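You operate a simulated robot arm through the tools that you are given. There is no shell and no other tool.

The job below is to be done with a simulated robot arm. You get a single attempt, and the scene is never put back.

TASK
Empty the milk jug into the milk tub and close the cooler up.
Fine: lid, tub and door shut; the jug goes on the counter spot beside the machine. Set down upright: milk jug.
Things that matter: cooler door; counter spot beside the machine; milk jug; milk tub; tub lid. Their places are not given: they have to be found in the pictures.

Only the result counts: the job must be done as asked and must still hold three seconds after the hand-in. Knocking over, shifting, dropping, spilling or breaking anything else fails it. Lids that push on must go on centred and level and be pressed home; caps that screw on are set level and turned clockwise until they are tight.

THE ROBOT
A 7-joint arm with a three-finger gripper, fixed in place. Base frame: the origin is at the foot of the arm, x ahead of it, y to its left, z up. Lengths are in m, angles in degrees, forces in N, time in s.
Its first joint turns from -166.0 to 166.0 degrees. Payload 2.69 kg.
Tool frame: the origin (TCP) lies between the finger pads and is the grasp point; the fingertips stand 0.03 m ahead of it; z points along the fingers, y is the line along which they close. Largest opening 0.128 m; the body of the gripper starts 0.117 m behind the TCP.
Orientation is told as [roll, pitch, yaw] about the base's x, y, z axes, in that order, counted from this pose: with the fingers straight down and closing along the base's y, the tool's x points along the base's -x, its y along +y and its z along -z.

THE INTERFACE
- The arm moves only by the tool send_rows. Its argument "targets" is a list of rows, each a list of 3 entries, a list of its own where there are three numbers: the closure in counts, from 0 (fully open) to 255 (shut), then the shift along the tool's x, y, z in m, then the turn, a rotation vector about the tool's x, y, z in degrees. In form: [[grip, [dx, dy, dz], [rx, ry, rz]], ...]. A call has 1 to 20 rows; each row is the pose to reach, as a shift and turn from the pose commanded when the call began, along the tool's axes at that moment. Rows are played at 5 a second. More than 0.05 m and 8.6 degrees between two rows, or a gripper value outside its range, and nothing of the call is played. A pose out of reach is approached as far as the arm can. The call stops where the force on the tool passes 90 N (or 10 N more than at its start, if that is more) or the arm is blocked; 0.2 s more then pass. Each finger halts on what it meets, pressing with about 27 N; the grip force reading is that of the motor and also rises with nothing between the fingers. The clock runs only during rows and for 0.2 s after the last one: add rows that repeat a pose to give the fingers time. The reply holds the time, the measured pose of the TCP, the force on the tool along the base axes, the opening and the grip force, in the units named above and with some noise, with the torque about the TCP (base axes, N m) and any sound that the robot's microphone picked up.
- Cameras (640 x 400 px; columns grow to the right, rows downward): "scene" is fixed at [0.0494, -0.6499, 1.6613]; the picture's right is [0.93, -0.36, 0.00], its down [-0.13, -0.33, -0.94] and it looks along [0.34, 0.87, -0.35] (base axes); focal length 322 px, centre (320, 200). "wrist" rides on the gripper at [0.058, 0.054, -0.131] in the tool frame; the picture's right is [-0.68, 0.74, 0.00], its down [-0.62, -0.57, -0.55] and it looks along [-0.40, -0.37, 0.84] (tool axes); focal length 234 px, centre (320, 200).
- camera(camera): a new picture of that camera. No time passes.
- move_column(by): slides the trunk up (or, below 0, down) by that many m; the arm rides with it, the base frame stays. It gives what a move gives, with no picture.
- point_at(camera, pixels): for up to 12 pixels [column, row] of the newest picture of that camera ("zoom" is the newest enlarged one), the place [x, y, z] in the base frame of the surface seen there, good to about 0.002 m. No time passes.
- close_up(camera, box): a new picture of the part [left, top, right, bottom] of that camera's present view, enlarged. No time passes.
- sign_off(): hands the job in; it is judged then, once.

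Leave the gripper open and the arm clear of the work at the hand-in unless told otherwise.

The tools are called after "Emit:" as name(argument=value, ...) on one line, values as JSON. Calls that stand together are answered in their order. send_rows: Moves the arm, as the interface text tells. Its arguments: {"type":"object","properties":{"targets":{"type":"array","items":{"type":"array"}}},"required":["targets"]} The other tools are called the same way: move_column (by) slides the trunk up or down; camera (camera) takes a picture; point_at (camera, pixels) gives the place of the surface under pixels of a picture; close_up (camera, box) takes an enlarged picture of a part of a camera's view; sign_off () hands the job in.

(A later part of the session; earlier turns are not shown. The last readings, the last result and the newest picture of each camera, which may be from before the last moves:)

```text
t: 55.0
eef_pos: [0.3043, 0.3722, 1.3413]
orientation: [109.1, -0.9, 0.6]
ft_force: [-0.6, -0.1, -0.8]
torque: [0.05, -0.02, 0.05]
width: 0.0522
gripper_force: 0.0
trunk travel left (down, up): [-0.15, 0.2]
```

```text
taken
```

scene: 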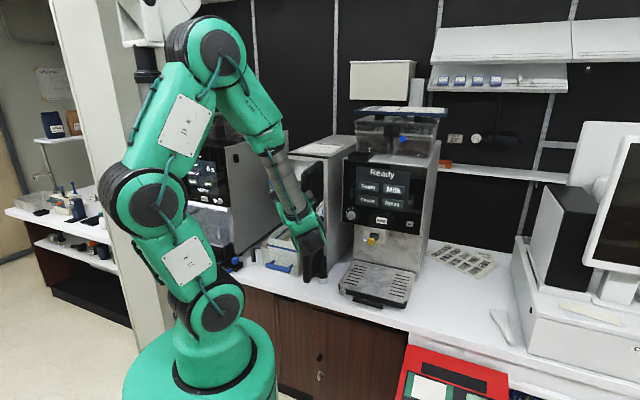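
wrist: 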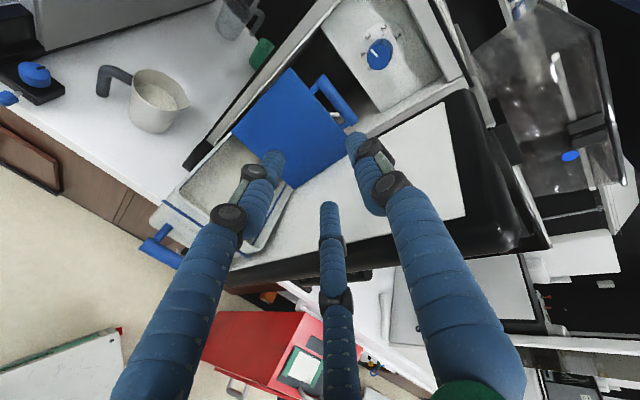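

With the tool pointing along +y the arm reached 109° tilt comfortably, elbow up. That makes a top-down handle grip and a pour toward -y workable. I'll test the actual pour height: TCP near (0.295, 0.40, 1.25) at 115°.

Emit:
send_rows(targets=[[150, [0.003, -0.025, 0], [-2, 0, 0]], [150, [0.006, -0.05, -0.001], [-4, 0, 0]], [150, [0.009, -0.075, -0.002], [-6, 0, 0]], [150, [0.009, -0.0942, -0.003], [-6, 0, 0]], [150, [0.009, -0.0942, -0.003], [-6, 0, 0]]])

Emit:
camera(camera="scene")

Emit:
camera(camera="wrist")

Emit:
close_up(camera="scene", box=[235, 160, 345, 280])

```text
t: 56.2
eef_pos: [0.2959, 0.3999, 1.2516]
orientation: [115.0, -0.9, 0.6]
ft_force: [0.0, 0.2, -1.2]
torque: [0.02, 0.0, 0.0]
width: 0.0529
gripper_force: 0.0
trunk travel left (down, up): [-0.15, 0.2]
```

```text
taken
```

scene: 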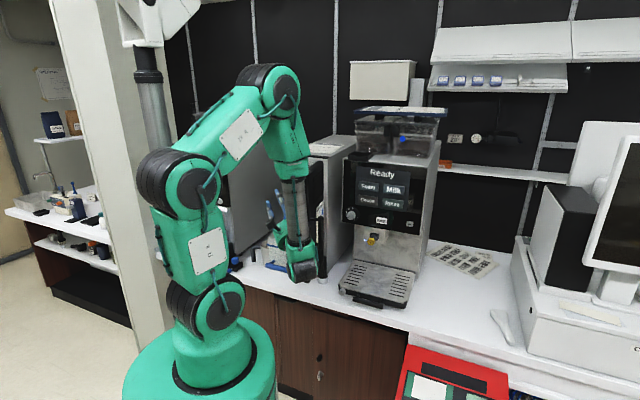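

```text
taken
```

wrist: 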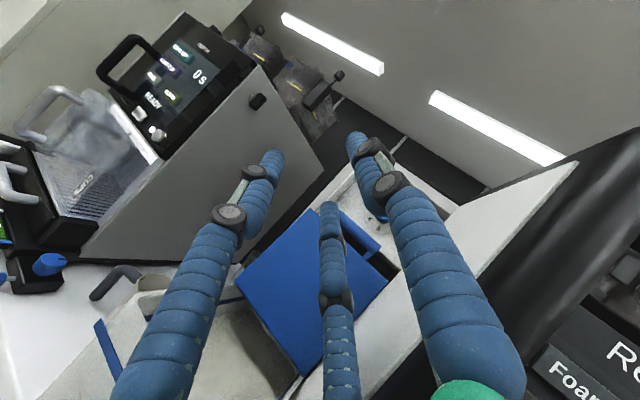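

```text
3.33 times, centred on (290, 220) of scene
```

zoom: 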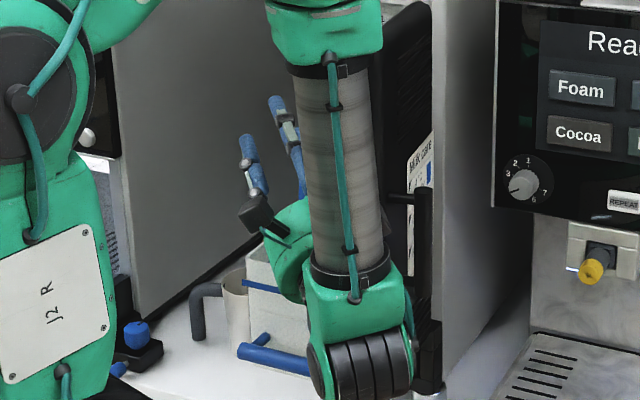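

The pour pose at 115° is reachable with no contact. Now I'll run the path backward (raise and bring the tool upright at yaw 0) to confirm it is continuous, ending above the tub.

Emit:
send_rows(targets=[[150, [0, 0.036, 0.022], [0, 0, 0]], [150, [0, 0.073, 0.045], [7.5, 0, 0]], [150, [0, 0.109, 0.067], [15, 0, 0]], [150, [0, 0.1456, 0.09], [22.5, 0, 0]], [150, [0, 0.1456, 0.09], [30, 0, 0]], [150, [0, 0.1456, 0.09], [37.5, 0, 0]], [150, [0, 0.1456, 0.09], [45, 0, 0]], [150, [0, 0.1456, 0.09], [52.5, 0, 0]], [150, [0, 0.1456, 0.09], [60, 0, 0]], [150, [0, 0.1456, 0.09], [67.5, 0, 0]], [150, [0, 0.1456, 0.09], [75, 0, 0]], [150, [0, 0.1456, 0.09], [82.5, 0, 0]], [150, [0, 0.1456, 0.09], [90, 0, 0]], [150, [0, 0.1456, 0.09], [97.5, 0, 0]], [150, [0, 0.1456, 0.09], [105, 0, 0]], [150, [0, 0.1456, 0.09], [110, 0, 0]], [150, [0, 0.1456, 0.09], [115, 0, 0]], [150, [0, 0.1456, 0.09], [115, 0, 0]]])

Emit:
camera(camera="scene")

```text
t: 59.3
eef_pos: [0.3399, 0.3481, 1.3519]
orientation: [41.2, -5.0, 6.6]
ft_force: [-55.9, 50.2, 35.3]
torque: [-2.65, -2.11, -0.96]
width: 0.0028
gripper_force: 0.0
out of reach, approached as far as the arm can: row 9, 10, 11, 12, 13, 14, 15
trunk travel left (down, up): [-0.15, 0.2]
stopped in row 15: the force on the tool passed its limit at 253 N (the readings are from after the stop); the commanded pose is now the measured one
```

```text
taken
```

scene: 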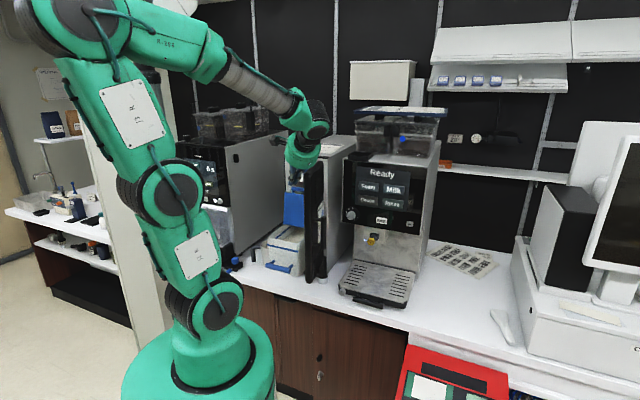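

The reverse path failed: partway the arm ran out of reach, swung, and hit something near the door (force limit). I'll stop and look carefully at what it is touching.

Emit:
camera(camera="wrist")

Emit:
close_up(camera="scene", box=[250, 130, 350, 230])

Emit:
close_up(camera="scene", box=[245, 180, 345, 290])

```text
taken
```

wrist: 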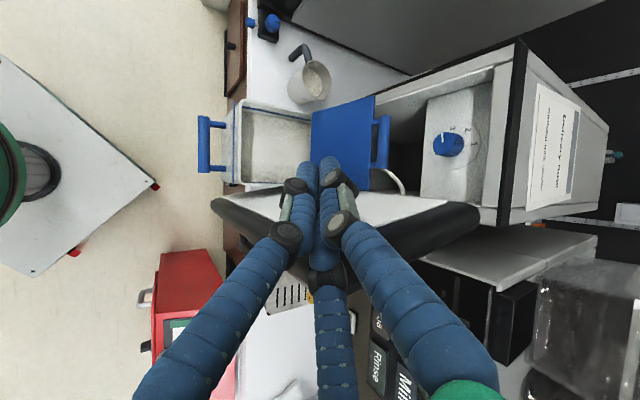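

```text
4.00 times, centred on (300, 180) of scene
```

zoom: 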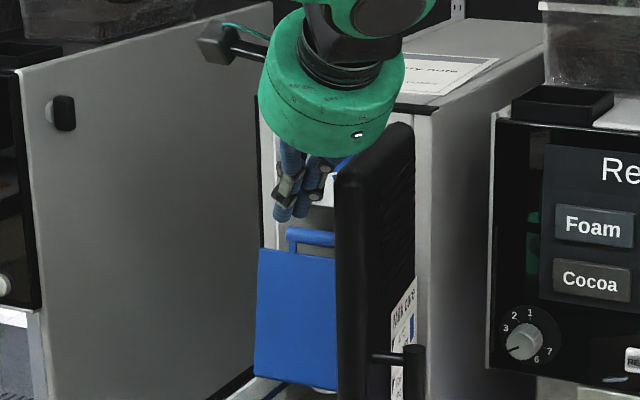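

```text
3.64 times, centred on (295, 235) of scene
```

zoom: 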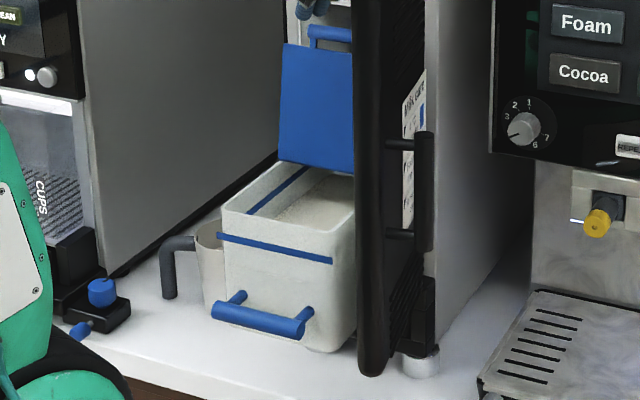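

The gripper is pressed against the inside of the door's top; the door was nudged slightly wider open, but the tub, lid and jug look unmoved. I'll back away upward and toward -x, the direction the contact force is pushing.

Emit:
send_rows(targets=[[150, [0.005, 0.005, -0.005], [0, 0, 0]], [150, [0.015, 0.02, -0.02], [0, 0, 0]], [150, [0.03, 0.04, -0.04], [0, 0, 0]], [150, [0.0425, 0.06, -0.06], [0, 0, 0]], [150, [0.0425, 0.06, -0.06], [0, 0, 0]]])

Emit:
camera(camera="scene")

Emit:
camera(camera="wrist")

```text
t: 59.9
eef_pos: [0.3354, 0.3472, 1.3542]
orientation: [41.5, -5.3, 6.6]
ft_force: [-46.5, 48.6, 16.0]
torque: [-1.79, -1.53, -0.58]
width: 0.0115
gripper_force: 0.1
out of reach, approached as far as the arm can: row 1, 2
trunk travel left (down, up): [-0.15, 0.2]
stopped in row 2: the force on the tool passed its limit at 97 N (the readings are from after the stop); the commanded pose is now the measured one
```

```text
taken
```

scene: 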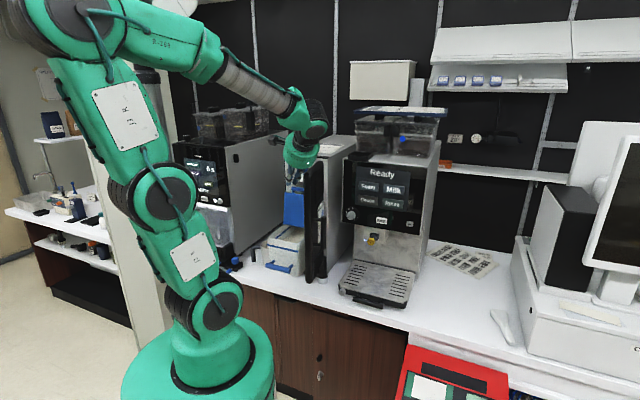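

```text
taken
```

wrist: 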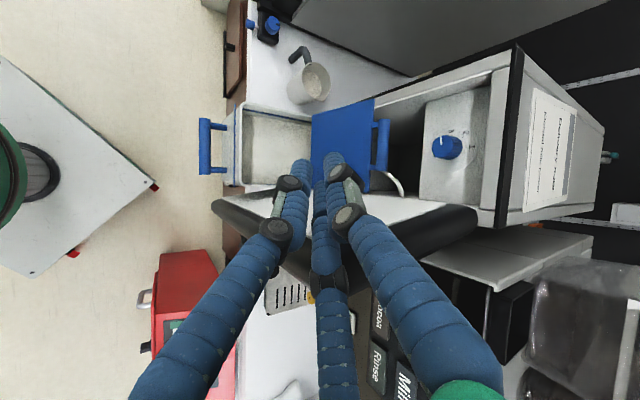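

The fingers trying to open also push on the door, and this posture is at a joint limit when the tilt decreases. I'll keep the fingers shut and retrace: increase the tilt again while moving away from the door (-x, +y, up).

Emit:
send_rows(targets=[[255, [0, 0, 0], [0, 0, 0]], [255, [0.002, 0.008, -0.001], [-3, 0, 0]], [255, [0.005, 0.02, -0.003], [-7, 0, 0]], [255, [0.009, 0.035, -0.006], [-12, 0, 0]], [255, [0.014, 0.052, -0.008], [-17, 0, 0]], [255, [0.019, 0.07, -0.011], [-22, 0, 0]], [255, [0.0228, 0.0875, -0.0139], [-26, 0, 0]], [255, [0.0228, 0.0875, -0.0139], [-26, 0, 0]]])

Emit:
camera(camera="scene")

Emit:
camera(camera="wrist")

```text
t: 61.7
eef_pos: [0.3067, 0.3947, 1.4183]
orientation: [67.4, -5.2, 6.3]
ft_force: [0.6, 0.6, 0.1]
torque: [0.0, -0.02, -0.02]
width: 0.0022
gripper_force: 26.9
trunk travel left (down, up): [-0.15, 0.2]
```

```text
taken
```

scene: 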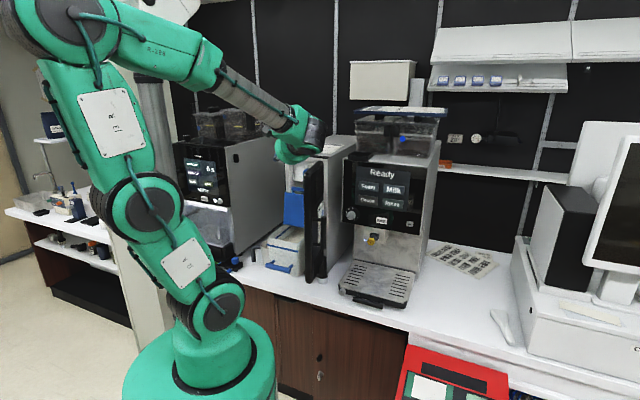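

```text
taken
```

wrist: 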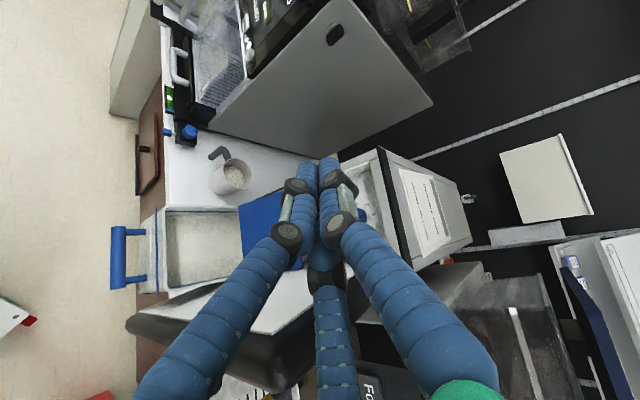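

Clear of the door now, no force. I'll return to the earlier posture: swing back to yaw -45° at this tilt, then bring the tool upright there, staying high.

Emit:
send_rows(targets=[[255, [0, 0, 0], [0.66, -6.7, 2.8]], [255, [0, 0, 0], [1.3, -13.4, 5.6]], [255, [0, 0, 0], [2, -20.1, 8.4]], [255, [0, 0, 0], [2.6, -26.8, 11.1]], [255, [0, 0, 0], [3.3, -33.5, 13.9]], [255, [0, 0, 0], [3.9, -40.2, 16.7]], [255, [0, 0, 0], [4.6, -46.9, 19.5]], [255, [0, 0, 0], [4.6, -46.9, 19.5]]])

Emit:
camera(camera="scene")

```text
t: 63.5
eef_pos: [0.3039, 0.3903, 1.4232]
orientation: [67.9, -5.0, -44.8]
ft_force: [-1.2, -2.6, 0.3]
torque: [0.06, 0.02, 0.18]
width: 0.0021
gripper_force: 26.8
trunk travel left (down, up): [-0.15, 0.2]
```

```text
taken
```

scene: 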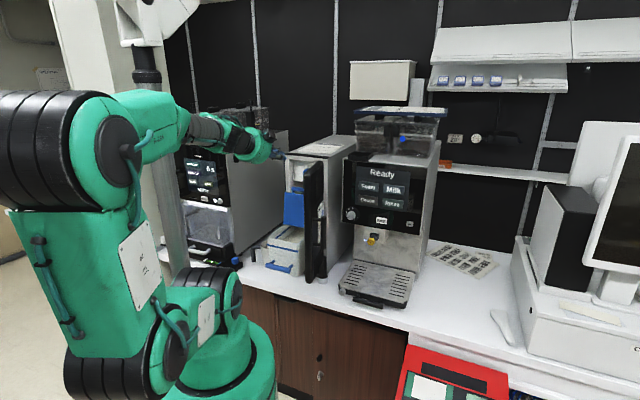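

Back at yaw -45°. Now I'll bring the tool upright here.

Emit:
send_rows(targets=[[255, [0, 0, 0], [7.5, 0.5, 0.33]], [255, [0, 0, 0], [15, 1, 0.66]], [200, [0, 0, 0], [22.6, 1.5, 1]], [150, [0, 0, 0], [30.2, 2, 1.3]], [100, [0, 0, 0], [37.7, 2.4, 1.6]], [50, [0, 0, 0], [45.3, 2.9, 2]], [0, [0, 0, 0], [52.8, 3.4, 2.3]], [0, [0, 0, 0], [60.4, 3.9, 2.6]], [0, [0, 0, 0], [67.9, 4.4, 2.96]], [0, [0, 0, 0], [67.9, 4.4, 2.96]]])

Emit:
camera(camera="scene")

```text
t: 65.7
eef_pos: [0.3065, 0.3961, 1.4183]
orientation: [-0.6, -0.1, -44.7]
ft_force: [1.1, 0.4, 0.1]
torque: [-0.07, 0.07, 0.0]
width: 0.1281
gripper_force: 0.2
trunk travel left (down, up): [-0.15, 0.2]
```

```text
taken
```

scene: 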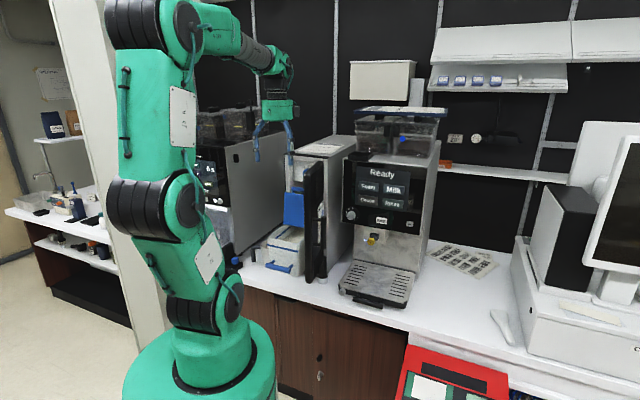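

Upright at yaw -45°. Next I'll turn to yaw 0 and test the direct tilt at yaw 0 in small stages, higher up for safety.

Emit:
send_rows(targets=[[100, [0, 0, -0.02], [0, 0, -7.5]], [150, [0, 0, -0.04], [0, 0, -15]], [150, [0, 0, -0.06], [0, 0, -22.5]], [150, [0, 0, -0.08], [0, 0, -30]], [150, [0, 0, -0.08], [0, 0, -37.5]], [150, [0, 0, -0.08], [0, 0, -44.7]], [150, [0, 0, -0.08], [0, 0, -44.7]]])

Emit:
send_rows(targets=[[150, [0, 0, 0], [-8, 0, 0]], [150, [0, 0, 0], [-16, 0, 0]], [150, [0, 0, 0], [-24, 0, 0]], [150, [0, 0, 0], [-32, 0, 0]], [150, [0, 0, 0], [-40, 0, 0]], [150, [0, 0, 0], [-40, 0, 0]]])

Emit:
send_rows(targets=[[150, [0, 0, 0], [-8, 0, 0]], [150, [0, 0, 0], [-16, 0, 0]], [150, [0, 0, 0], [-24, 0, 0]], [150, [0, 0, 0], [-24, 0, 0]]])

Emit:
camera(camera="scene")

```text
t: 67.3
eef_pos: [0.3086, 0.3962, 1.4984]
orientation: [-0.4, 0.3, 0.1]
ft_force: [-0.4, 0.1, -0.5]
torque: [-0.03, 0.02, 0.03]
width: 0.0527
gripper_force: 0.0
trunk travel left (down, up): [-0.15, 0.2]
```

```text
t: 68.7
eef_pos: [0.308, 0.3961, 1.4987]
orientation: [39.6, 0.3, 0.0]
ft_force: [-0.6, -0.4, 0.3]
torque: [0.03, -0.03, 0.01]
width: 0.0526
gripper_force: 0.1
trunk travel left (down, up): [-0.15, 0.2]
```

```text
t: 69.7
eef_pos: [0.3083, 0.3963, 1.4985]
orientation: [63.6, 0.3, 0.1]
ft_force: [0.0, -0.4, 0.4]
torque: [-0.01, 0.0, 0.0]
width: 0.0529
gripper_force: 0.0
trunk travel left (down, up): [-0.15, 0.2]
```

```text
taken
```

scene: 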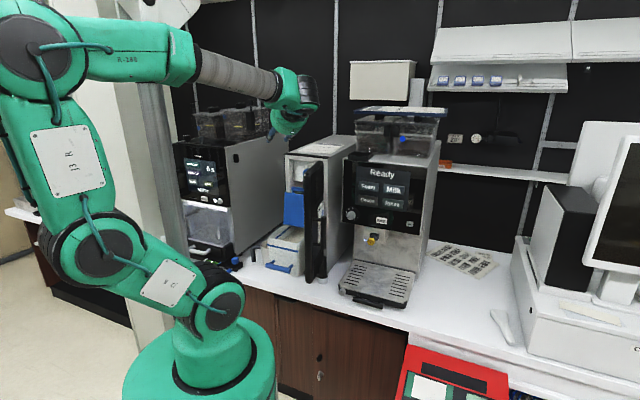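

Good: 64° with no reach problem. I'll continue in stages toward 115°.

Emit:
send_rows(targets=[[150, [0, 0, 0], [-8, 0, 0]], [150, [0, 0, 0], [-16, 0, 0]], [150, [0, 0, 0], [-24, 0, 0]], [150, [0, 0, 0], [-24, 0, 0]]])

Emit:
send_rows(targets=[[150, [0, 0, 0], [-8, 0, 0]], [150, [0, 0, 0], [-16, 0, 0]], [150, [0, 0, 0], [-24, 0, 0]], [150, [0, 0, 0], [-32, 0, 0]], [150, [0, 0, 0], [-32, 0, 0]]])

Emit:
camera(camera="scene")

```text
t: 70.7
eef_pos: [0.3086, 0.396, 1.4975]
orientation: [87.6, 0.2, 0.0]
ft_force: [1.5, 0.6, 0.0]
torque: [-0.02, 0.02, 0.0]
width: 0.0529
gripper_force: 0.0
trunk travel left (down, up): [-0.15, 0.2]
```

```text
t: 71.9
eef_pos: [0.3086, 0.397, 1.4977]
orientation: [119.5, 0.2, -0.1]
ft_force: [0.4, 0.6, -0.2]
torque: [0.03, -0.02, 0.05]
width: 0.0529
gripper_force: 0.0
trunk travel left (down, up): [-0.15, 0.2]
```

```text
taken
```

scene: 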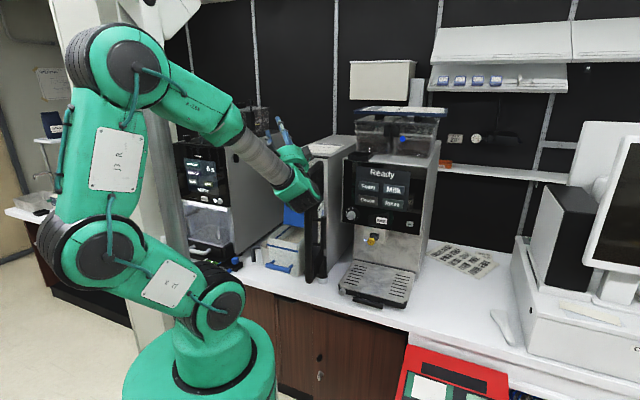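

119° reached directly. Now I'll lower to the pour height (z≈1.25) in this posture to confirm it, moving in small steps.

Emit:
send_rows(targets=[[150, [0.004, -0.036, -0.0205], [0, 0, 0]], [150, [0.008, -0.0725, -0.041], [0, 0, 0]], [150, [0.012, -0.109, -0.0615], [0, 0, 0]], [150, [0.012, -0.145, -0.082], [0, 0, 0]], [150, [0.012, -0.181, -0.1025], [0, 0, 0]], [150, [0.012, -0.2175, -0.123], [0, 0, 0]], [150, [0.012, -0.2175, -0.123], [0, 0, 0]]])

Emit:
camera(camera="scene")

```text
t: 73.5
eef_pos: [0.2965, 0.3962, 1.2468]
orientation: [119.5, 0.3, 0.0]
ft_force: [0.6, 0.2, 0.5]
torque: [0.01, -0.02, 0.02]
width: 0.0525
gripper_force: 0.0
trunk travel left (down, up): [-0.15, 0.2]
```

```text
taken
```

scene: 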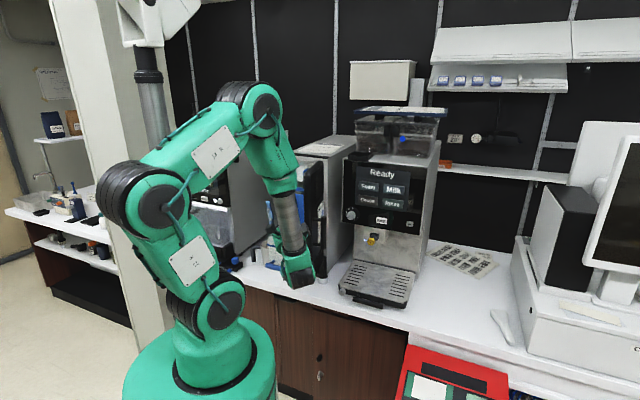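

Pour pose confirmed at (0.297, 0.396, 1.247), 119.5°. I'll now check the reverse: raise back first, then tilt back up in stages.

Emit:
send_rows(targets=[[150, [0, 0.036, 0.0205], [0, 0, 0]], [150, [0, 0.0725, 0.041], [0, 0, 0]], [150, [0, 0.109, 0.0615], [0, 0, 0]], [150, [0, 0.145, 0.082], [0, 0, 0]], [150, [0, 0.181, 0.1025], [0, 0, 0]], [150, [0, 0.2175, 0.123], [0, 0, 0]], [150, [0, 0.2175, 0.123], [8, 0, 0]], [150, [0, 0.2175, 0.123], [16, 0, 0]], [150, [0, 0.2175, 0.123], [24, 0, 0]], [150, [0, 0.2175, 0.123], [32, 0, 0]], [150, [0, 0.2175, 0.123], [32, 0, 0]]])

Emit:
send_rows(targets=[[150, [0, 0, 0], [8, 0, 0]], [150, [0, 0, 0], [16, 0, 0]], [150, [0, 0, 0], [24, 0, 0]], [150, [0, 0, 0], [24, 0, 0]]])

Emit:
camera(camera="scene")

```text
t: 75.9
eef_pos: [0.296, 0.3963, 1.4985]
orientation: [87.4, 0.2, -0.1]
ft_force: [-0.8, -0.2, -0.5]
torque: [0.0, 0.01, 0.02]
width: 0.0526
gripper_force: 0.1
trunk travel left (down, up): [-0.15, 0.2]
```

```text
t: 76.9
eef_pos: [0.2969, 0.3966, 1.499]
orientation: [63.5, 0.1, 0.0]
ft_force: [0.6, -0.9, -1.0]
torque: [-0.02, 0.0, 0.04]
width: 0.0528
gripper_force: 0.1
trunk travel left (down, up): [-0.15, 0.2]
```

```text
taken
```

scene: 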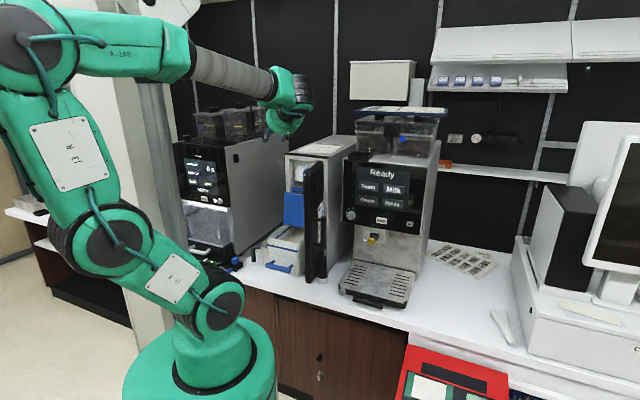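

Reversible so far (63° with no reach warnings). I'll finish bringing the tool upright.

Emit:
send_rows(targets=[[150, [0, 0, 0], [8, 0, 0]], [150, [0, 0, 0], [16, 0, 0]], [150, [0, 0, 0], [24, 0, 0]], [150, [0, 0, 0], [24, 0, 0]]])

Emit:
send_rows(targets=[[150, [0, 0, 0], [8, 0, 0]], [150, [0, 0, 0], [16, 0, 0]], [150, [0, 0, 0], [24, 0, 0]], [150, [0, 0, 0], [32, 0, 0]], [150, [0, 0, 0], [39.5, 0, 0]], [150, [0, 0, 0], [39.5, 0, 0]]])

Emit:
camera(camera="scene")

```text
t: 77.9
eef_pos: [0.2956, 0.3966, 1.5005]
orientation: [39.5, 0.1, -0.1]
ft_force: [-0.6, 0.3, 0.0]
torque: [0.01, 0.01, 0.0]
width: 0.0526
gripper_force: 0.1
trunk travel left (down, up): [-0.15, 0.2]
```

```text
t: 79.3
eef_pos: [0.2956, 0.3975, 1.4979]
orientation: [0.0, 0.2, 0.0]
ft_force: [1.0, -0.1, 0.3]
torque: [-0.04, 0.01, -0.01]
width: 0.0529
gripper_force: 0.0
trunk travel left (down, up): [-0.15, 0.2]
```

```text
taken
```

scene: 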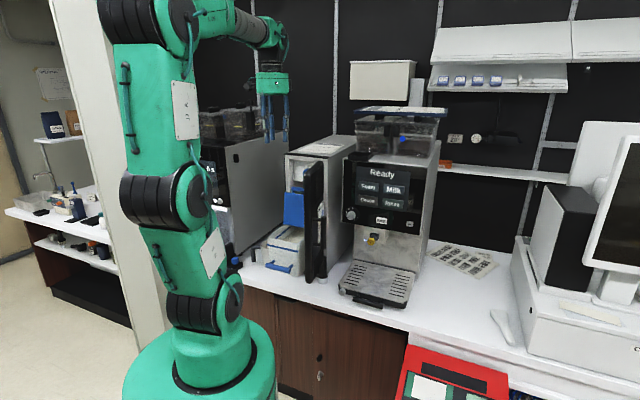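

Fully reversible. Now to the jug: I'll move over the handle at (0.245, 0.764), yaw 69°, stopping at z≈1.10 for a close look.

Emit:
send_rows(targets=[[100, [0.0055, 0.04, 0], [0, 0, -7.7]], [50, [0.011, 0.081, 0], [0, 0, -15.3]], [0, [0.0167, 0.122, 0], [0, 0, -23]], [0, [0.022, 0.163, 0], [0, 0, -30.7]], [0, [0.028, 0.204, 0], [0, 0, -38.3]], [0, [0.033, 0.245, 0], [0, 0, -46]], [0, [0.039, 0.286, 0], [0, 0, -53.7]], [0, [0.045, 0.326, 0], [0, 0, -61.3]], [0, [0.05, 0.367, 0], [0, 0, -69]], [0, [0.05, 0.367, 0.045], [0, 0, -69]], [0, [0.05, 0.367, 0.09], [0, 0, -69]], [0, [0.05, 0.367, 0.135], [0, 0, -69]], [0, [0.05, 0.367, 0.18], [0, 0, -69]], [0, [0.05, 0.367, 0.225], [0, 0, -69]], [0, [0.05, 0.367, 0.27], [0, 0, -69]], [0, [0.05, 0.367, 0.315], [0, 0, -69]], [0, [0.05, 0.367, 0.36], [0, 0, -69]], [0, [0.05, 0.367, 0.398], [0, 0, -69]], [0, [0.05, 0.367, 0.398], [0, 0, -69]]])

Emit:
camera(camera="wrist")

Emit:
close_up(camera="wrist", box=[230, 50, 420, 210])

Emit:
camera(camera="scene")

```text
t: 82.7
eef_pos: [0.2467, 0.7741, 1.2139]
orientation: [0.8, -2.8, 69.0]
ft_force: [3.6, 13.5, 28.3]
torque: [0.07, 1.05, -0.47]
width: 0.1281
gripper_force: 0.1
trunk travel left (down, up): [-0.15, 0.2]
stopped in row 17: the force on the tool passed its limit at 119 N (the readings are from after the stop); the commanded pose is now the measured one
```

```text
taken
```

wrist: 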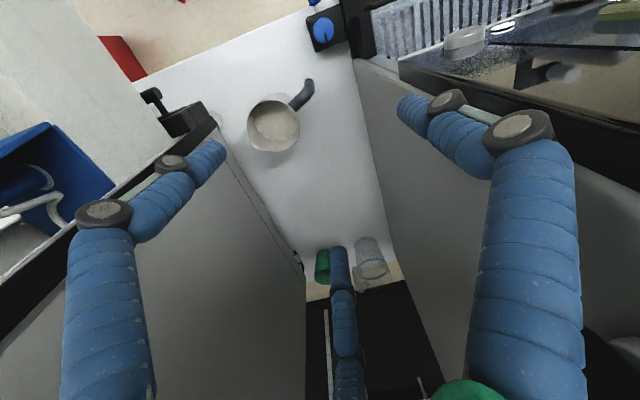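

```text
2.50 times, centred on (325, 130) of wrist
```

zoom: 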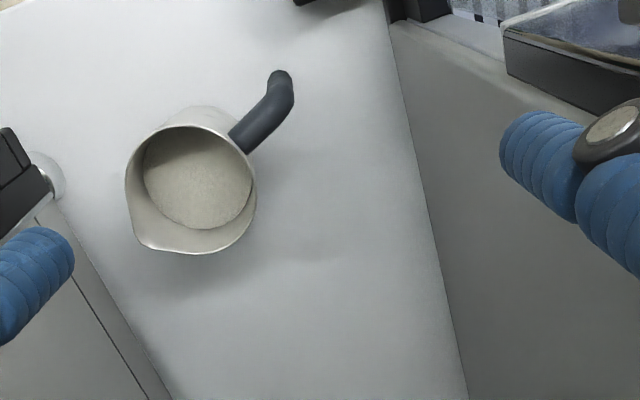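

```text
taken
```

scene: 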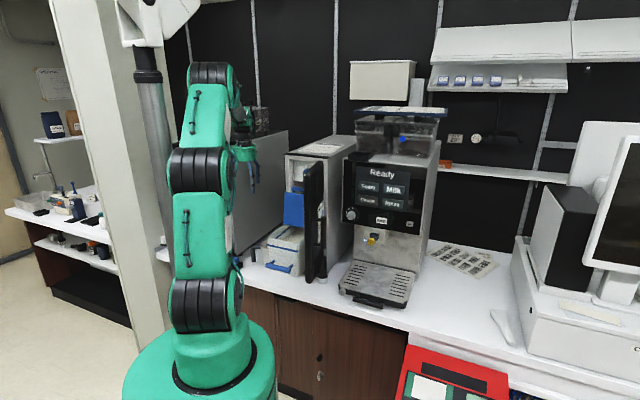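

The descent stopped at z=1.214: the widely opened outer prong touched the left machine's edge. I'll lift away at once and check.

Emit:
send_rows(targets=[[0, [0, 0, -0.02], [0, 0, 0]], [0, [0, 0, -0.05], [0, 0, 0]], [0, [0, 0, -0.05], [0, 0, 0]]])

Emit:
camera(camera="wrist")

Emit:
close_up(camera="scene", box=[180, 110, 300, 270])

Emit:
point_at(camera="wrist", pixels=[[400, 60], [420, 80], [450, 60], [480, 60], [380, 40], [370, 90], [385, 180], [210, 140], [180, 190], [220, 150], [600, 120], [560, 100]])

```text
t: 83.5
eef_pos: [0.2448, 0.7702, 1.255]
orientation: [0.6, -2.2, 69.0]
ft_force: [-0.9, 0.1, 0.1]
torque: [0.01, 0.0, 0.02]
width: 0.1281
gripper_force: 0.0
trunk travel left (down, up): [-0.15, 0.2]
```

```text
taken
```

wrist: 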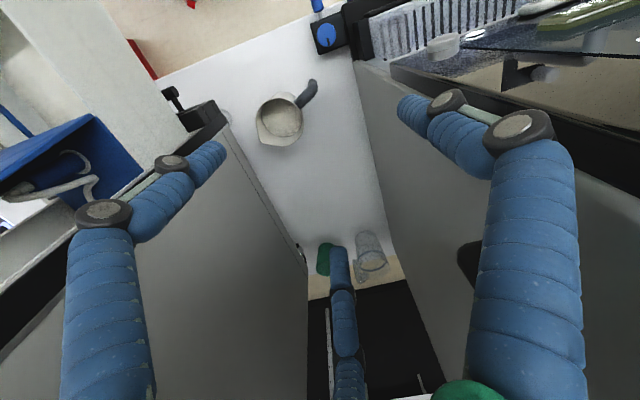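

```text
2.50 times, centred on (240, 190) of scene
```

zoom: 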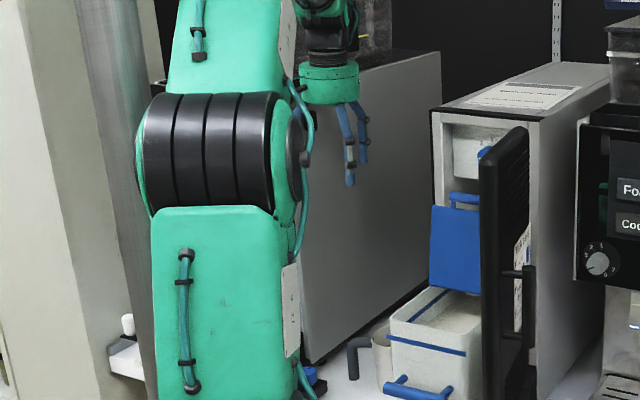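

```text
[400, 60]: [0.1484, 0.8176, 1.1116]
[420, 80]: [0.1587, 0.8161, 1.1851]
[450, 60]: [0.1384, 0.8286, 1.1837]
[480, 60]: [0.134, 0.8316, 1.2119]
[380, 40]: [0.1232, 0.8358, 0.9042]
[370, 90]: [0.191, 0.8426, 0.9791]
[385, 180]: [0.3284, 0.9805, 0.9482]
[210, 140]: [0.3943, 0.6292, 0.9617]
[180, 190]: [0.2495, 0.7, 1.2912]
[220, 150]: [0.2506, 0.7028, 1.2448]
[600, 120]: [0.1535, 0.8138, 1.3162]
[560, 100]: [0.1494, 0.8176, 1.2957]
```

The left machine's front-right edge stands at (0.159, 0.816), about 9.5 cm left of the handle and over 1.3 m tall, so I must come down with the prongs nearly closed. Nothing looks displaced. I'll measure the jug from here in detail.

Emit:
close_up(camera="wrist", box=[245, 65, 335, 155])

Emit:
point_at(camera="zoom", pixels=[[220, 160], [300, 180], [330, 230], [300, 290], [230, 320], [160, 250], [170, 320], [190, 200], [345, 180], [380, 140], [400, 100], [420, 90]])

```text
4.44 times, centred on (290, 110) of wrist
```

zoom: 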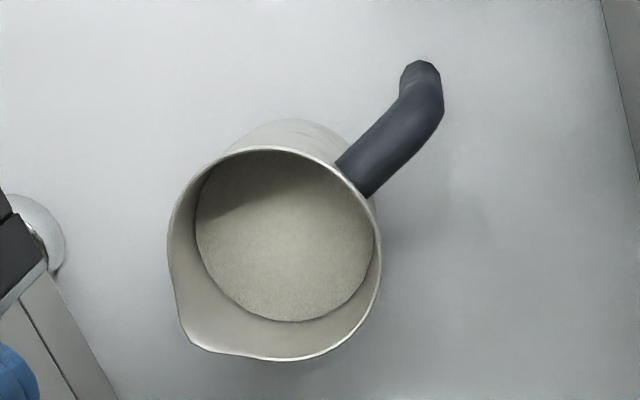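

```text
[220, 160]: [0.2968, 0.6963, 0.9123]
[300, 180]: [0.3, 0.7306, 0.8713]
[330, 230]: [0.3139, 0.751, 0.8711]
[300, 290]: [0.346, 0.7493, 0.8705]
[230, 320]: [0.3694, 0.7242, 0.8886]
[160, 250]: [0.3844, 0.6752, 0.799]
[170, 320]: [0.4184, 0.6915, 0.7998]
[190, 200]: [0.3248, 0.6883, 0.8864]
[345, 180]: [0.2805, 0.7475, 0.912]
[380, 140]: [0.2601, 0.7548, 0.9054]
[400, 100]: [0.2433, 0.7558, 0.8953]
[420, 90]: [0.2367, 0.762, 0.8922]
```

I'll measure more points: the rim all round, the spout tip at (189,345), and both edges of the handle arm and its bend.

Emit:
point_at(camera="zoom", pixels=[[378, 270], [279, 359], [170, 240], [265, 149], [190, 344], [340, 330], [220, 352], [355, 190], [372, 192], [362, 150], [395, 170], [428, 130]])

Emit:
point_at(camera="zoom", pixels=[[340, 165], [385, 120], [405, 150], [415, 125], [404, 95], [438, 110], [420, 75], [420, 64], [410, 70], [430, 70], [350, 175], [400, 130]])

```text
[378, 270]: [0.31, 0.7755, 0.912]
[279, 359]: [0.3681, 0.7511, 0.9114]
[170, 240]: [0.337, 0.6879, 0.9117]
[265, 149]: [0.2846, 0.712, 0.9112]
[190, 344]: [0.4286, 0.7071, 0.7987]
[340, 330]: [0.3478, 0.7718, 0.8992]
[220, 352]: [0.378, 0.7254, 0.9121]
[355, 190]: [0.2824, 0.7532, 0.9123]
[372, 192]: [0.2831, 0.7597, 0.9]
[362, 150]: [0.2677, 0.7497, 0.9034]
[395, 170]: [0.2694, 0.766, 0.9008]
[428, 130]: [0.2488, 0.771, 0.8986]
```

```text
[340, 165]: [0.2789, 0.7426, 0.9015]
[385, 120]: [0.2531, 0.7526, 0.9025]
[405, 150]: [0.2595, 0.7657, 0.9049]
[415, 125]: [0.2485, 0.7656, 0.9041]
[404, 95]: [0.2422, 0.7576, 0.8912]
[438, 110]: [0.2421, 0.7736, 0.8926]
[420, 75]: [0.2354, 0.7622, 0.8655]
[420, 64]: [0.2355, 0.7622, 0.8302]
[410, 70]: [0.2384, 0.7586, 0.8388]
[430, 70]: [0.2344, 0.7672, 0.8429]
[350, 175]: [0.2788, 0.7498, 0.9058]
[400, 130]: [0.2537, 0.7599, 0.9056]
```

The handle's vertical tube axis is at about (0.243, 0.766), radius 8.5 mm, its top arm axis at z≈0.898, pointing 158.5°; rim centre (0.326, 0.7325). I'll narrow the prongs to about 50 mm, level the tool at yaw 68.5°, centre over the tube, and come down to z≈1.0.

Emit:
send_rows(targets=[[60, [0.002, -0.001, 0], [0.2, 0.8, 0.2]], [120, [0.004, -0.002, 0], [0.4, 1.6, 0.4]], [158, [0.0048, -0.0029, 0], [0.6, 2.2, 0.5]], [158, [0.0048, -0.0029, 0], [0.6, 2.2, 0.5]]])

Emit:
send_rows(targets=[[158, [0, 0, 0.04], [0, 0, 0]], [158, [0, 0, 0.08], [0, 0, 0]], [158, [0, 0, 0.12], [0, 0, 0]], [158, [0, 0, 0.16], [0, 0, 0]], [158, [0, 0, 0.2], [0, 0, 0]], [158, [0, 0, 0.24], [0, 0, 0]], [158, [0, 0, 0.255], [0, 0, 0]], [158, [0, 0, 0.255], [0, 0, 0]]])

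Emit:
camera(camera="wrist")

Emit:
close_up(camera="wrist", box=[230, 80, 420, 240])

```text
t: 84.5
eef_pos: [0.2461, 0.7646, 1.2557]
orientation: [0.0, 0.1, 68.5]
ft_force: [-0.5, -0.1, -1.0]
torque: [-0.05, -0.01, -0.01]
width: 0.0484
gripper_force: 0.1
trunk travel left (down, up): [-0.15, 0.2]
```

```text
t: 85.1
eef_pos: [0.25, 0.7762, 1.2122]
orientation: [0.3, -2.6, 68.4]
ft_force: [4.7, 9.2, 20.2]
torque: [0.06, 0.94, -0.47]
width: 0.0486
gripper_force: 0.1
trunk travel left (down, up): [-0.15, 0.2]
stopped in row 2: the force on the tool passed its limit at 112 N (the readings are from after the stop); the commanded pose is now the measured one
```

```text
taken
```

wrist: 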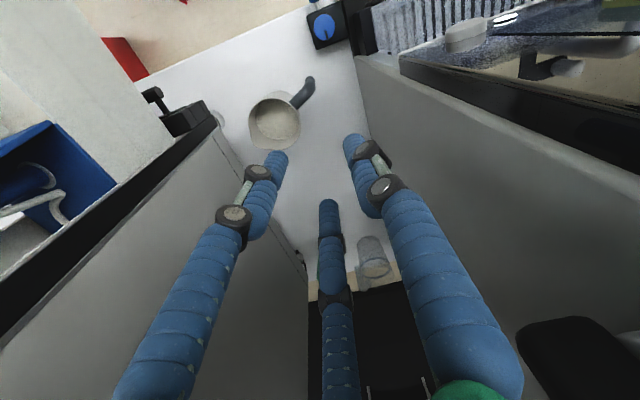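

```text
2.50 times, centred on (325, 160) of wrist
```

zoom: 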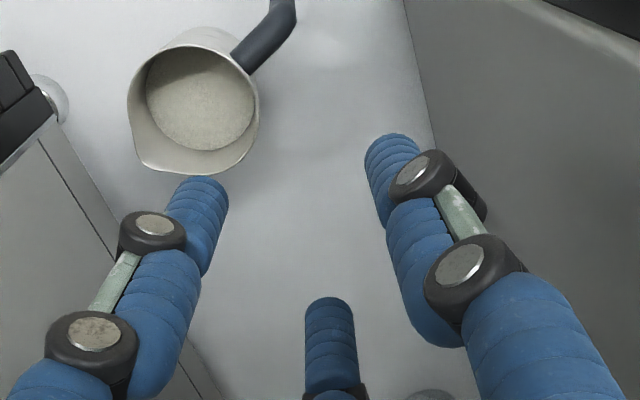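

It stopped at the same height, so the prongs aren't the cause: the black latch sticking out of the left machine's side panel (seen at (575,350), next to the gripper base) is hitting the gripper body. I'll back up and measure that latch.

Emit:
send_rows(targets=[[158, [0, 0, -0.02], [0, 0, 0]], [158, [0, 0, -0.05], [0, 0, 0]], [158, [0, 0, -0.05], [0, 0, 0]]])

Emit:
camera(camera="scene")

Emit:
camera(camera="wrist")

Emit:
close_up(camera="scene", box=[210, 120, 300, 190])

```text
t: 85.9
eef_pos: [0.2472, 0.773, 1.2586]
orientation: [0.3, -2.2, 68.5]
ft_force: [0.3, 0.5, -1.4]
torque: [0.02, -0.03, -0.03]
width: 0.0487
gripper_force: 0.1
trunk travel left (down, up): [-0.15, 0.2]
```

```text
taken
```

scene: 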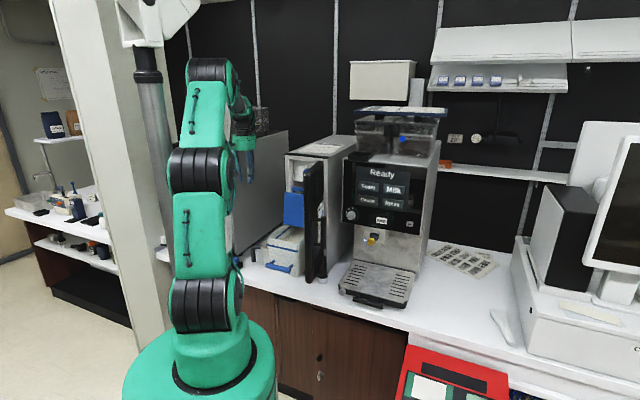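

```text
taken
```

wrist: 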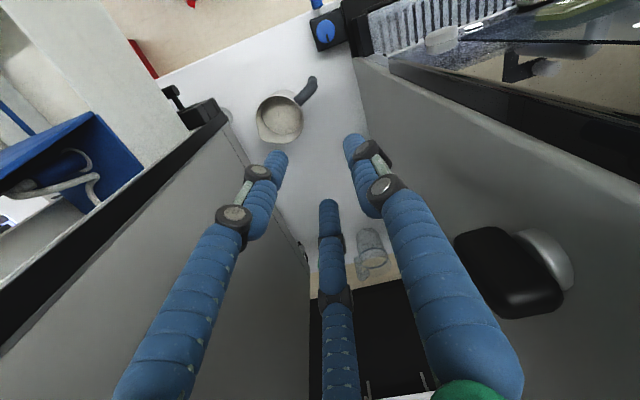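

```text
5.71 times, centred on (255, 155) of scene
```

zoom: 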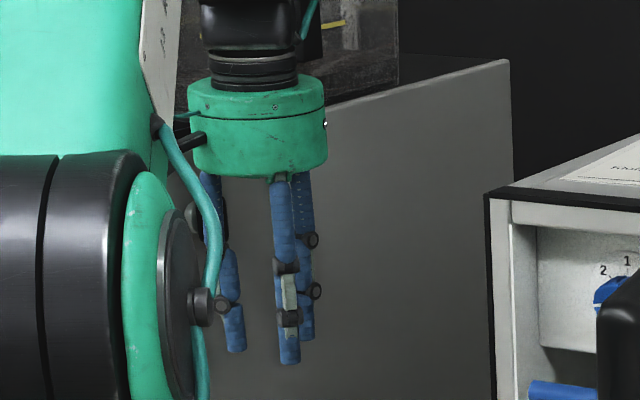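

The latch (black button on a pale stem) is visible at (510,270) in the wrist picture. I'll measure it.

Emit:
point_at(camera="wrist", pixels=[[470, 245], [490, 235], [520, 260], [500, 300], [545, 290], [555, 245], [560, 300], [480, 270], [600, 300], [420, 130], [470, 150], [560, 180]])

```text
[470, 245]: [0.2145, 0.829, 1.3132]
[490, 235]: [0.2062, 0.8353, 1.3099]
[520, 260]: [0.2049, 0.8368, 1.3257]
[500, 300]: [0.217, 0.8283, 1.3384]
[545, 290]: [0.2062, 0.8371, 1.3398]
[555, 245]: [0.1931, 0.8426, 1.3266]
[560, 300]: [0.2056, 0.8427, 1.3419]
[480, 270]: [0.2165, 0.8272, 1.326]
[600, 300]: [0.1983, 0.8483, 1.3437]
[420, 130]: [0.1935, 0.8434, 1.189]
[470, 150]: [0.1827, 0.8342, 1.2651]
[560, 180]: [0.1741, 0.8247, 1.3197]
```

The latch sticks out to (0.217, 0.828) at z 1.31–1.345, 6.5 cm from my axis, right under the gripper body. I'll shift 2.5 cm away from it (to about (0.262, 0.75)), re-level, and descend past it there to z≈1.05.

Emit:
send_rows(targets=[[158, [0.005, -0.007, -0.02], [0.1, 0.7, 0]], [158, [0.011, -0.015, -0.02], [0.2, 1.5, 0]], [158, [0.016, -0.0222, -0.02], [0.3, 2.2, 0]], [158, [0.016, -0.0222, -0.02], [0.3, 2.2, 0]]])

Emit:
send_rows(targets=[[158, [0, 0, 0.03], [0, 0, 0]], [158, [0, 0, 0.06], [0, 0, 0]], [158, [0, 0, 0.09], [0, 0, 0]], [158, [0, 0, 0.12], [0, 0, 0]], [158, [0, 0, 0.15], [0, 0, 0]], [158, [0, 0, 0.18], [0, 0, 0]], [158, [0, 0, 0.21], [0, 0, 0]], [158, [0, 0, 0.228], [0, 0, 0]], [158, [0, 0, 0.228], [0, 0, 0]]])

Emit:
camera(camera="wrist")

Emit:
close_up(camera="wrist", box=[230, 60, 430, 220])

```text
t: 86.9
eef_pos: [0.2632, 0.749, 1.2772]
orientation: [-0.1, 0.0, 68.4]
ft_force: [0.2, 0.2, -0.1]
torque: [-0.02, 0.02, -0.03]
width: 0.0486
gripper_force: 0.0
trunk travel left (down, up): [-0.15, 0.2]
```

```text
t: 88.9
eef_pos: [0.2642, 0.7497, 1.0493]
orientation: [0.1, 0.0, 68.4]
ft_force: [0.2, 0.1, 0.0]
torque: [-0.02, 0.01, -0.04]
width: 0.0484
gripper_force: 0.1
trunk travel left (down, up): [-0.15, 0.2]
```

```text
taken
```

wrist: 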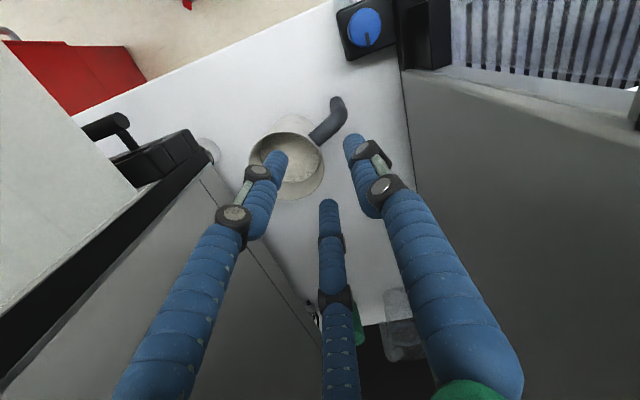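

```text
2.50 times, centred on (330, 140) of wrist
```

zoom: 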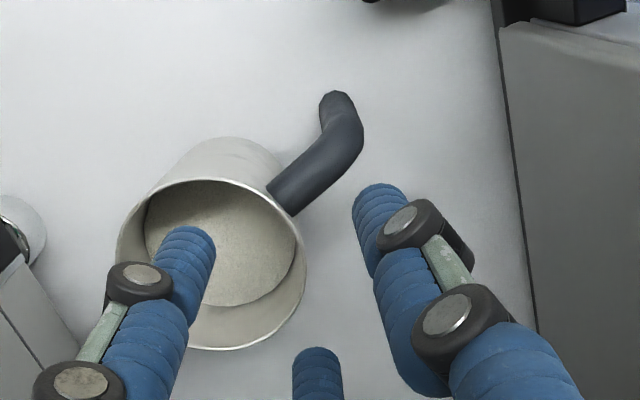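

Past the latch with no contact. I'll re-measure the handle from this closer view.

Emit:
point_at(camera="zoom", pixels=[[310, 175], [295, 165], [325, 190], [335, 150], [315, 140], [355, 165], [345, 130], [322, 110], [360, 125], [338, 100], [322, 100], [352, 105]])

Emit:
point_at(camera="zoom", pixels=[[285, 190], [270, 185], [293, 210], [300, 240], [230, 182], [120, 240], [300, 290], [240, 345], [180, 220], [340, 120], [335, 95], [345, 145]])

```text
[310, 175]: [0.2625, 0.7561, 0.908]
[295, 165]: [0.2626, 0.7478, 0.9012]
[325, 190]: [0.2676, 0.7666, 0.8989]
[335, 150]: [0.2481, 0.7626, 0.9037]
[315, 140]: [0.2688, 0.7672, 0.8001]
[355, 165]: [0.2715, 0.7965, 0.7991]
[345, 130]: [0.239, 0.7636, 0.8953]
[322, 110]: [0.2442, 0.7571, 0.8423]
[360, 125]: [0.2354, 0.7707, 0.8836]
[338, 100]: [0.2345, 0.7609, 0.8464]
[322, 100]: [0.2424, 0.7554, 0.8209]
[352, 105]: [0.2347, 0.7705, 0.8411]
```

```text
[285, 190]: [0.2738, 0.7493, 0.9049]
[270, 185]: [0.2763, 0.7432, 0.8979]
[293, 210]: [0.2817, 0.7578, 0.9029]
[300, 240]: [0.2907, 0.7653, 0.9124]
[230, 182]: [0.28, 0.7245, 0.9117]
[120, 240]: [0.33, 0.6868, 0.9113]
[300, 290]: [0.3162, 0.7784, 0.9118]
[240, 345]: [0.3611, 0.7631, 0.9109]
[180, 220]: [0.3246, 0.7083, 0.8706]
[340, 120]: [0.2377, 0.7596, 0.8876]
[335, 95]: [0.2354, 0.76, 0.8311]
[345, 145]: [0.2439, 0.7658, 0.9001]
```

The tube axis is at about (0.242, 0.7663). I'll shift over it at this height, then lower until the tips are about 2 cm above the handle and check.

Emit:
send_rows(targets=[[158, [-0.0024, 0.008, 0], [0, 0, 0]], [158, [-0.0049, 0.016, 0], [0, 0, 0]], [158, [-0.0073, 0.0237, 0], [0, 0, 0]], [158, [-0.0073, 0.0237, 0.03], [0, 0, 0]], [158, [-0.0073, 0.0237, 0.06], [0, 0, 0]], [158, [-0.0073, 0.0237, 0.09], [0, 0, 0]], [158, [-0.0073, 0.0237, 0.09], [0, 0, 0]]])

Emit:
camera(camera="wrist")

Emit:
close_up(camera="wrist", box=[240, 100, 420, 240])

Emit:
close_up(camera="scene", box=[230, 210, 310, 280])

```text
t: 90.5
eef_pos: [0.244, 0.7639, 0.9586]
orientation: [0.1, 0.0, 68.4]
ft_force: [-0.4, 0.6, 0.2]
torque: [-0.03, 0.0, 0.0]
width: 0.0488
gripper_force: 0.0
trunk travel left (down, up): [-0.15, 0.2]
```

```text
taken
```

wrist: 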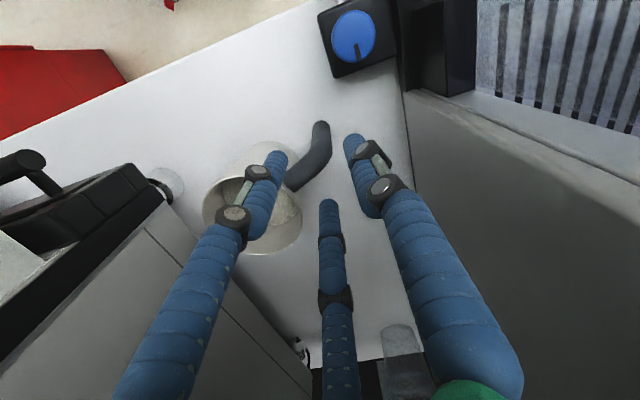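

```text
2.86 times, centred on (330, 170) of wrist
```

zoom: 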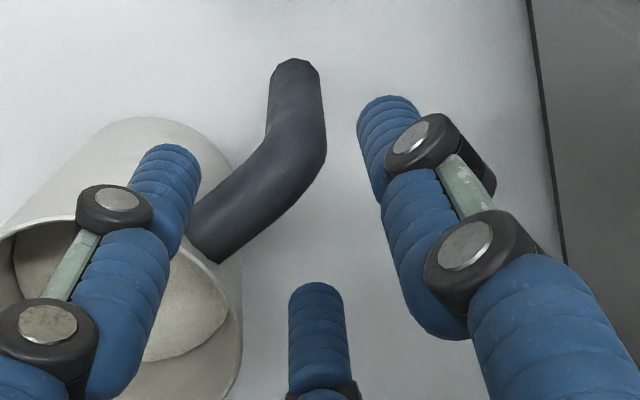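

```text
5.71 times, centred on (270, 245) of scene
```

zoom: 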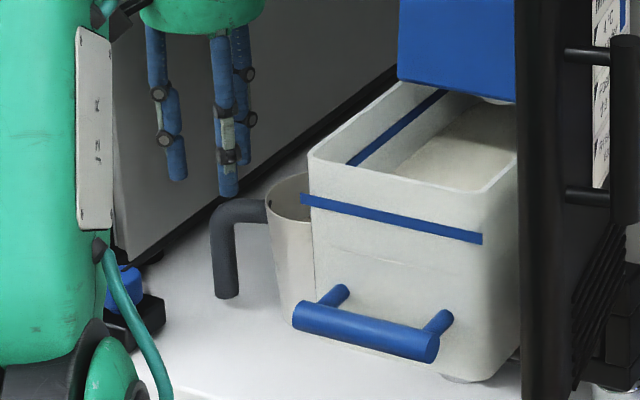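

The handle's top arm will pass between the two inner prongs and the outer prong clears the tube. I'll lower 8 cm slowly to z≈0.877, watching for contact.

Emit:
send_rows(targets=[[158, [0, 0, 0.015], [0, 0, 0]], [158, [0, 0, 0.03], [0, 0, 0]], [158, [0, 0, 0.042], [0, 0, 0]], [158, [0, 0, 0.054], [0, 0, 0]], [158, [0, 0, 0.064], [0, 0, 0]], [158, [0, 0, 0.073], [0, 0, 0]], [158, [0, 0, 0.08], [0, 0, 0]], [158, [0, 0, 0.08], [0, 0, 0]]])

Emit:
camera(camera="wrist")

Emit:
close_up(camera="wrist", box=[240, 100, 420, 260])

Emit:
close_up(camera="scene", box=[230, 210, 310, 280])

```text
t: 92.3
eef_pos: [0.2446, 0.7649, 0.8794]
orientation: [0.0, 0.0, 68.5]
ft_force: [0.1, -0.8, 0.0]
torque: [0.04, -0.01, -0.01]
width: 0.0485
gripper_force: 0.0
trunk travel left (down, up): [-0.15, 0.2]
```

```text
taken
```

wrist: 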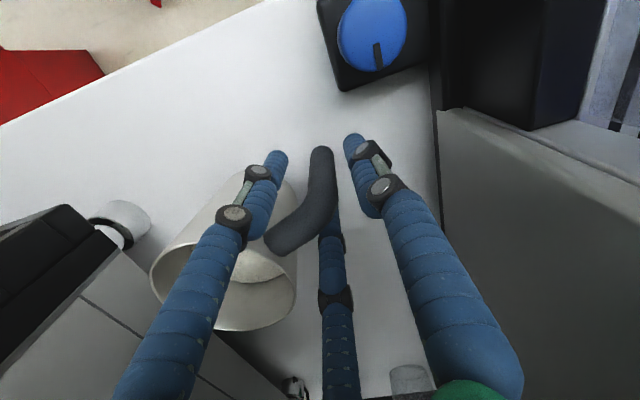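

```text
2.50 times, centred on (330, 180) of wrist
```

zoom: 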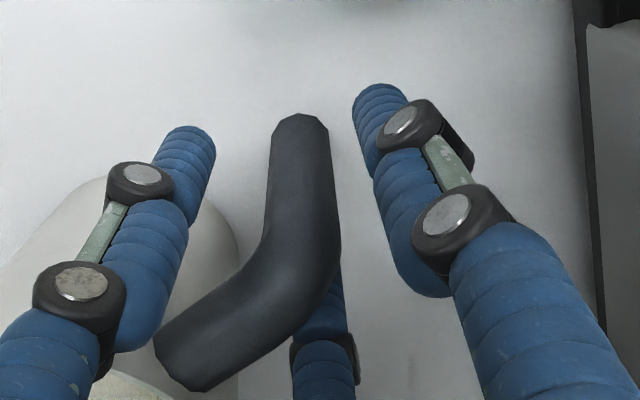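

```text
5.71 times, centred on (270, 245) of scene
```

zoom: 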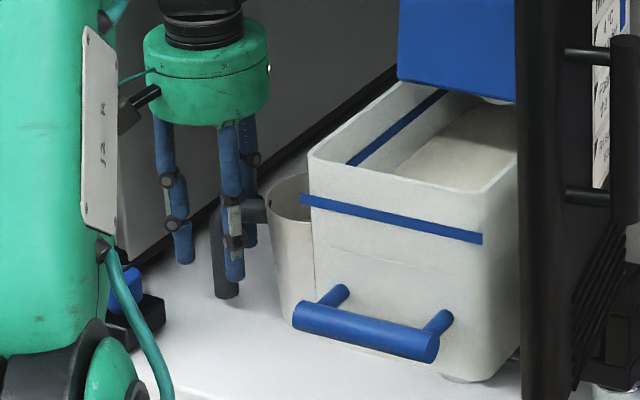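

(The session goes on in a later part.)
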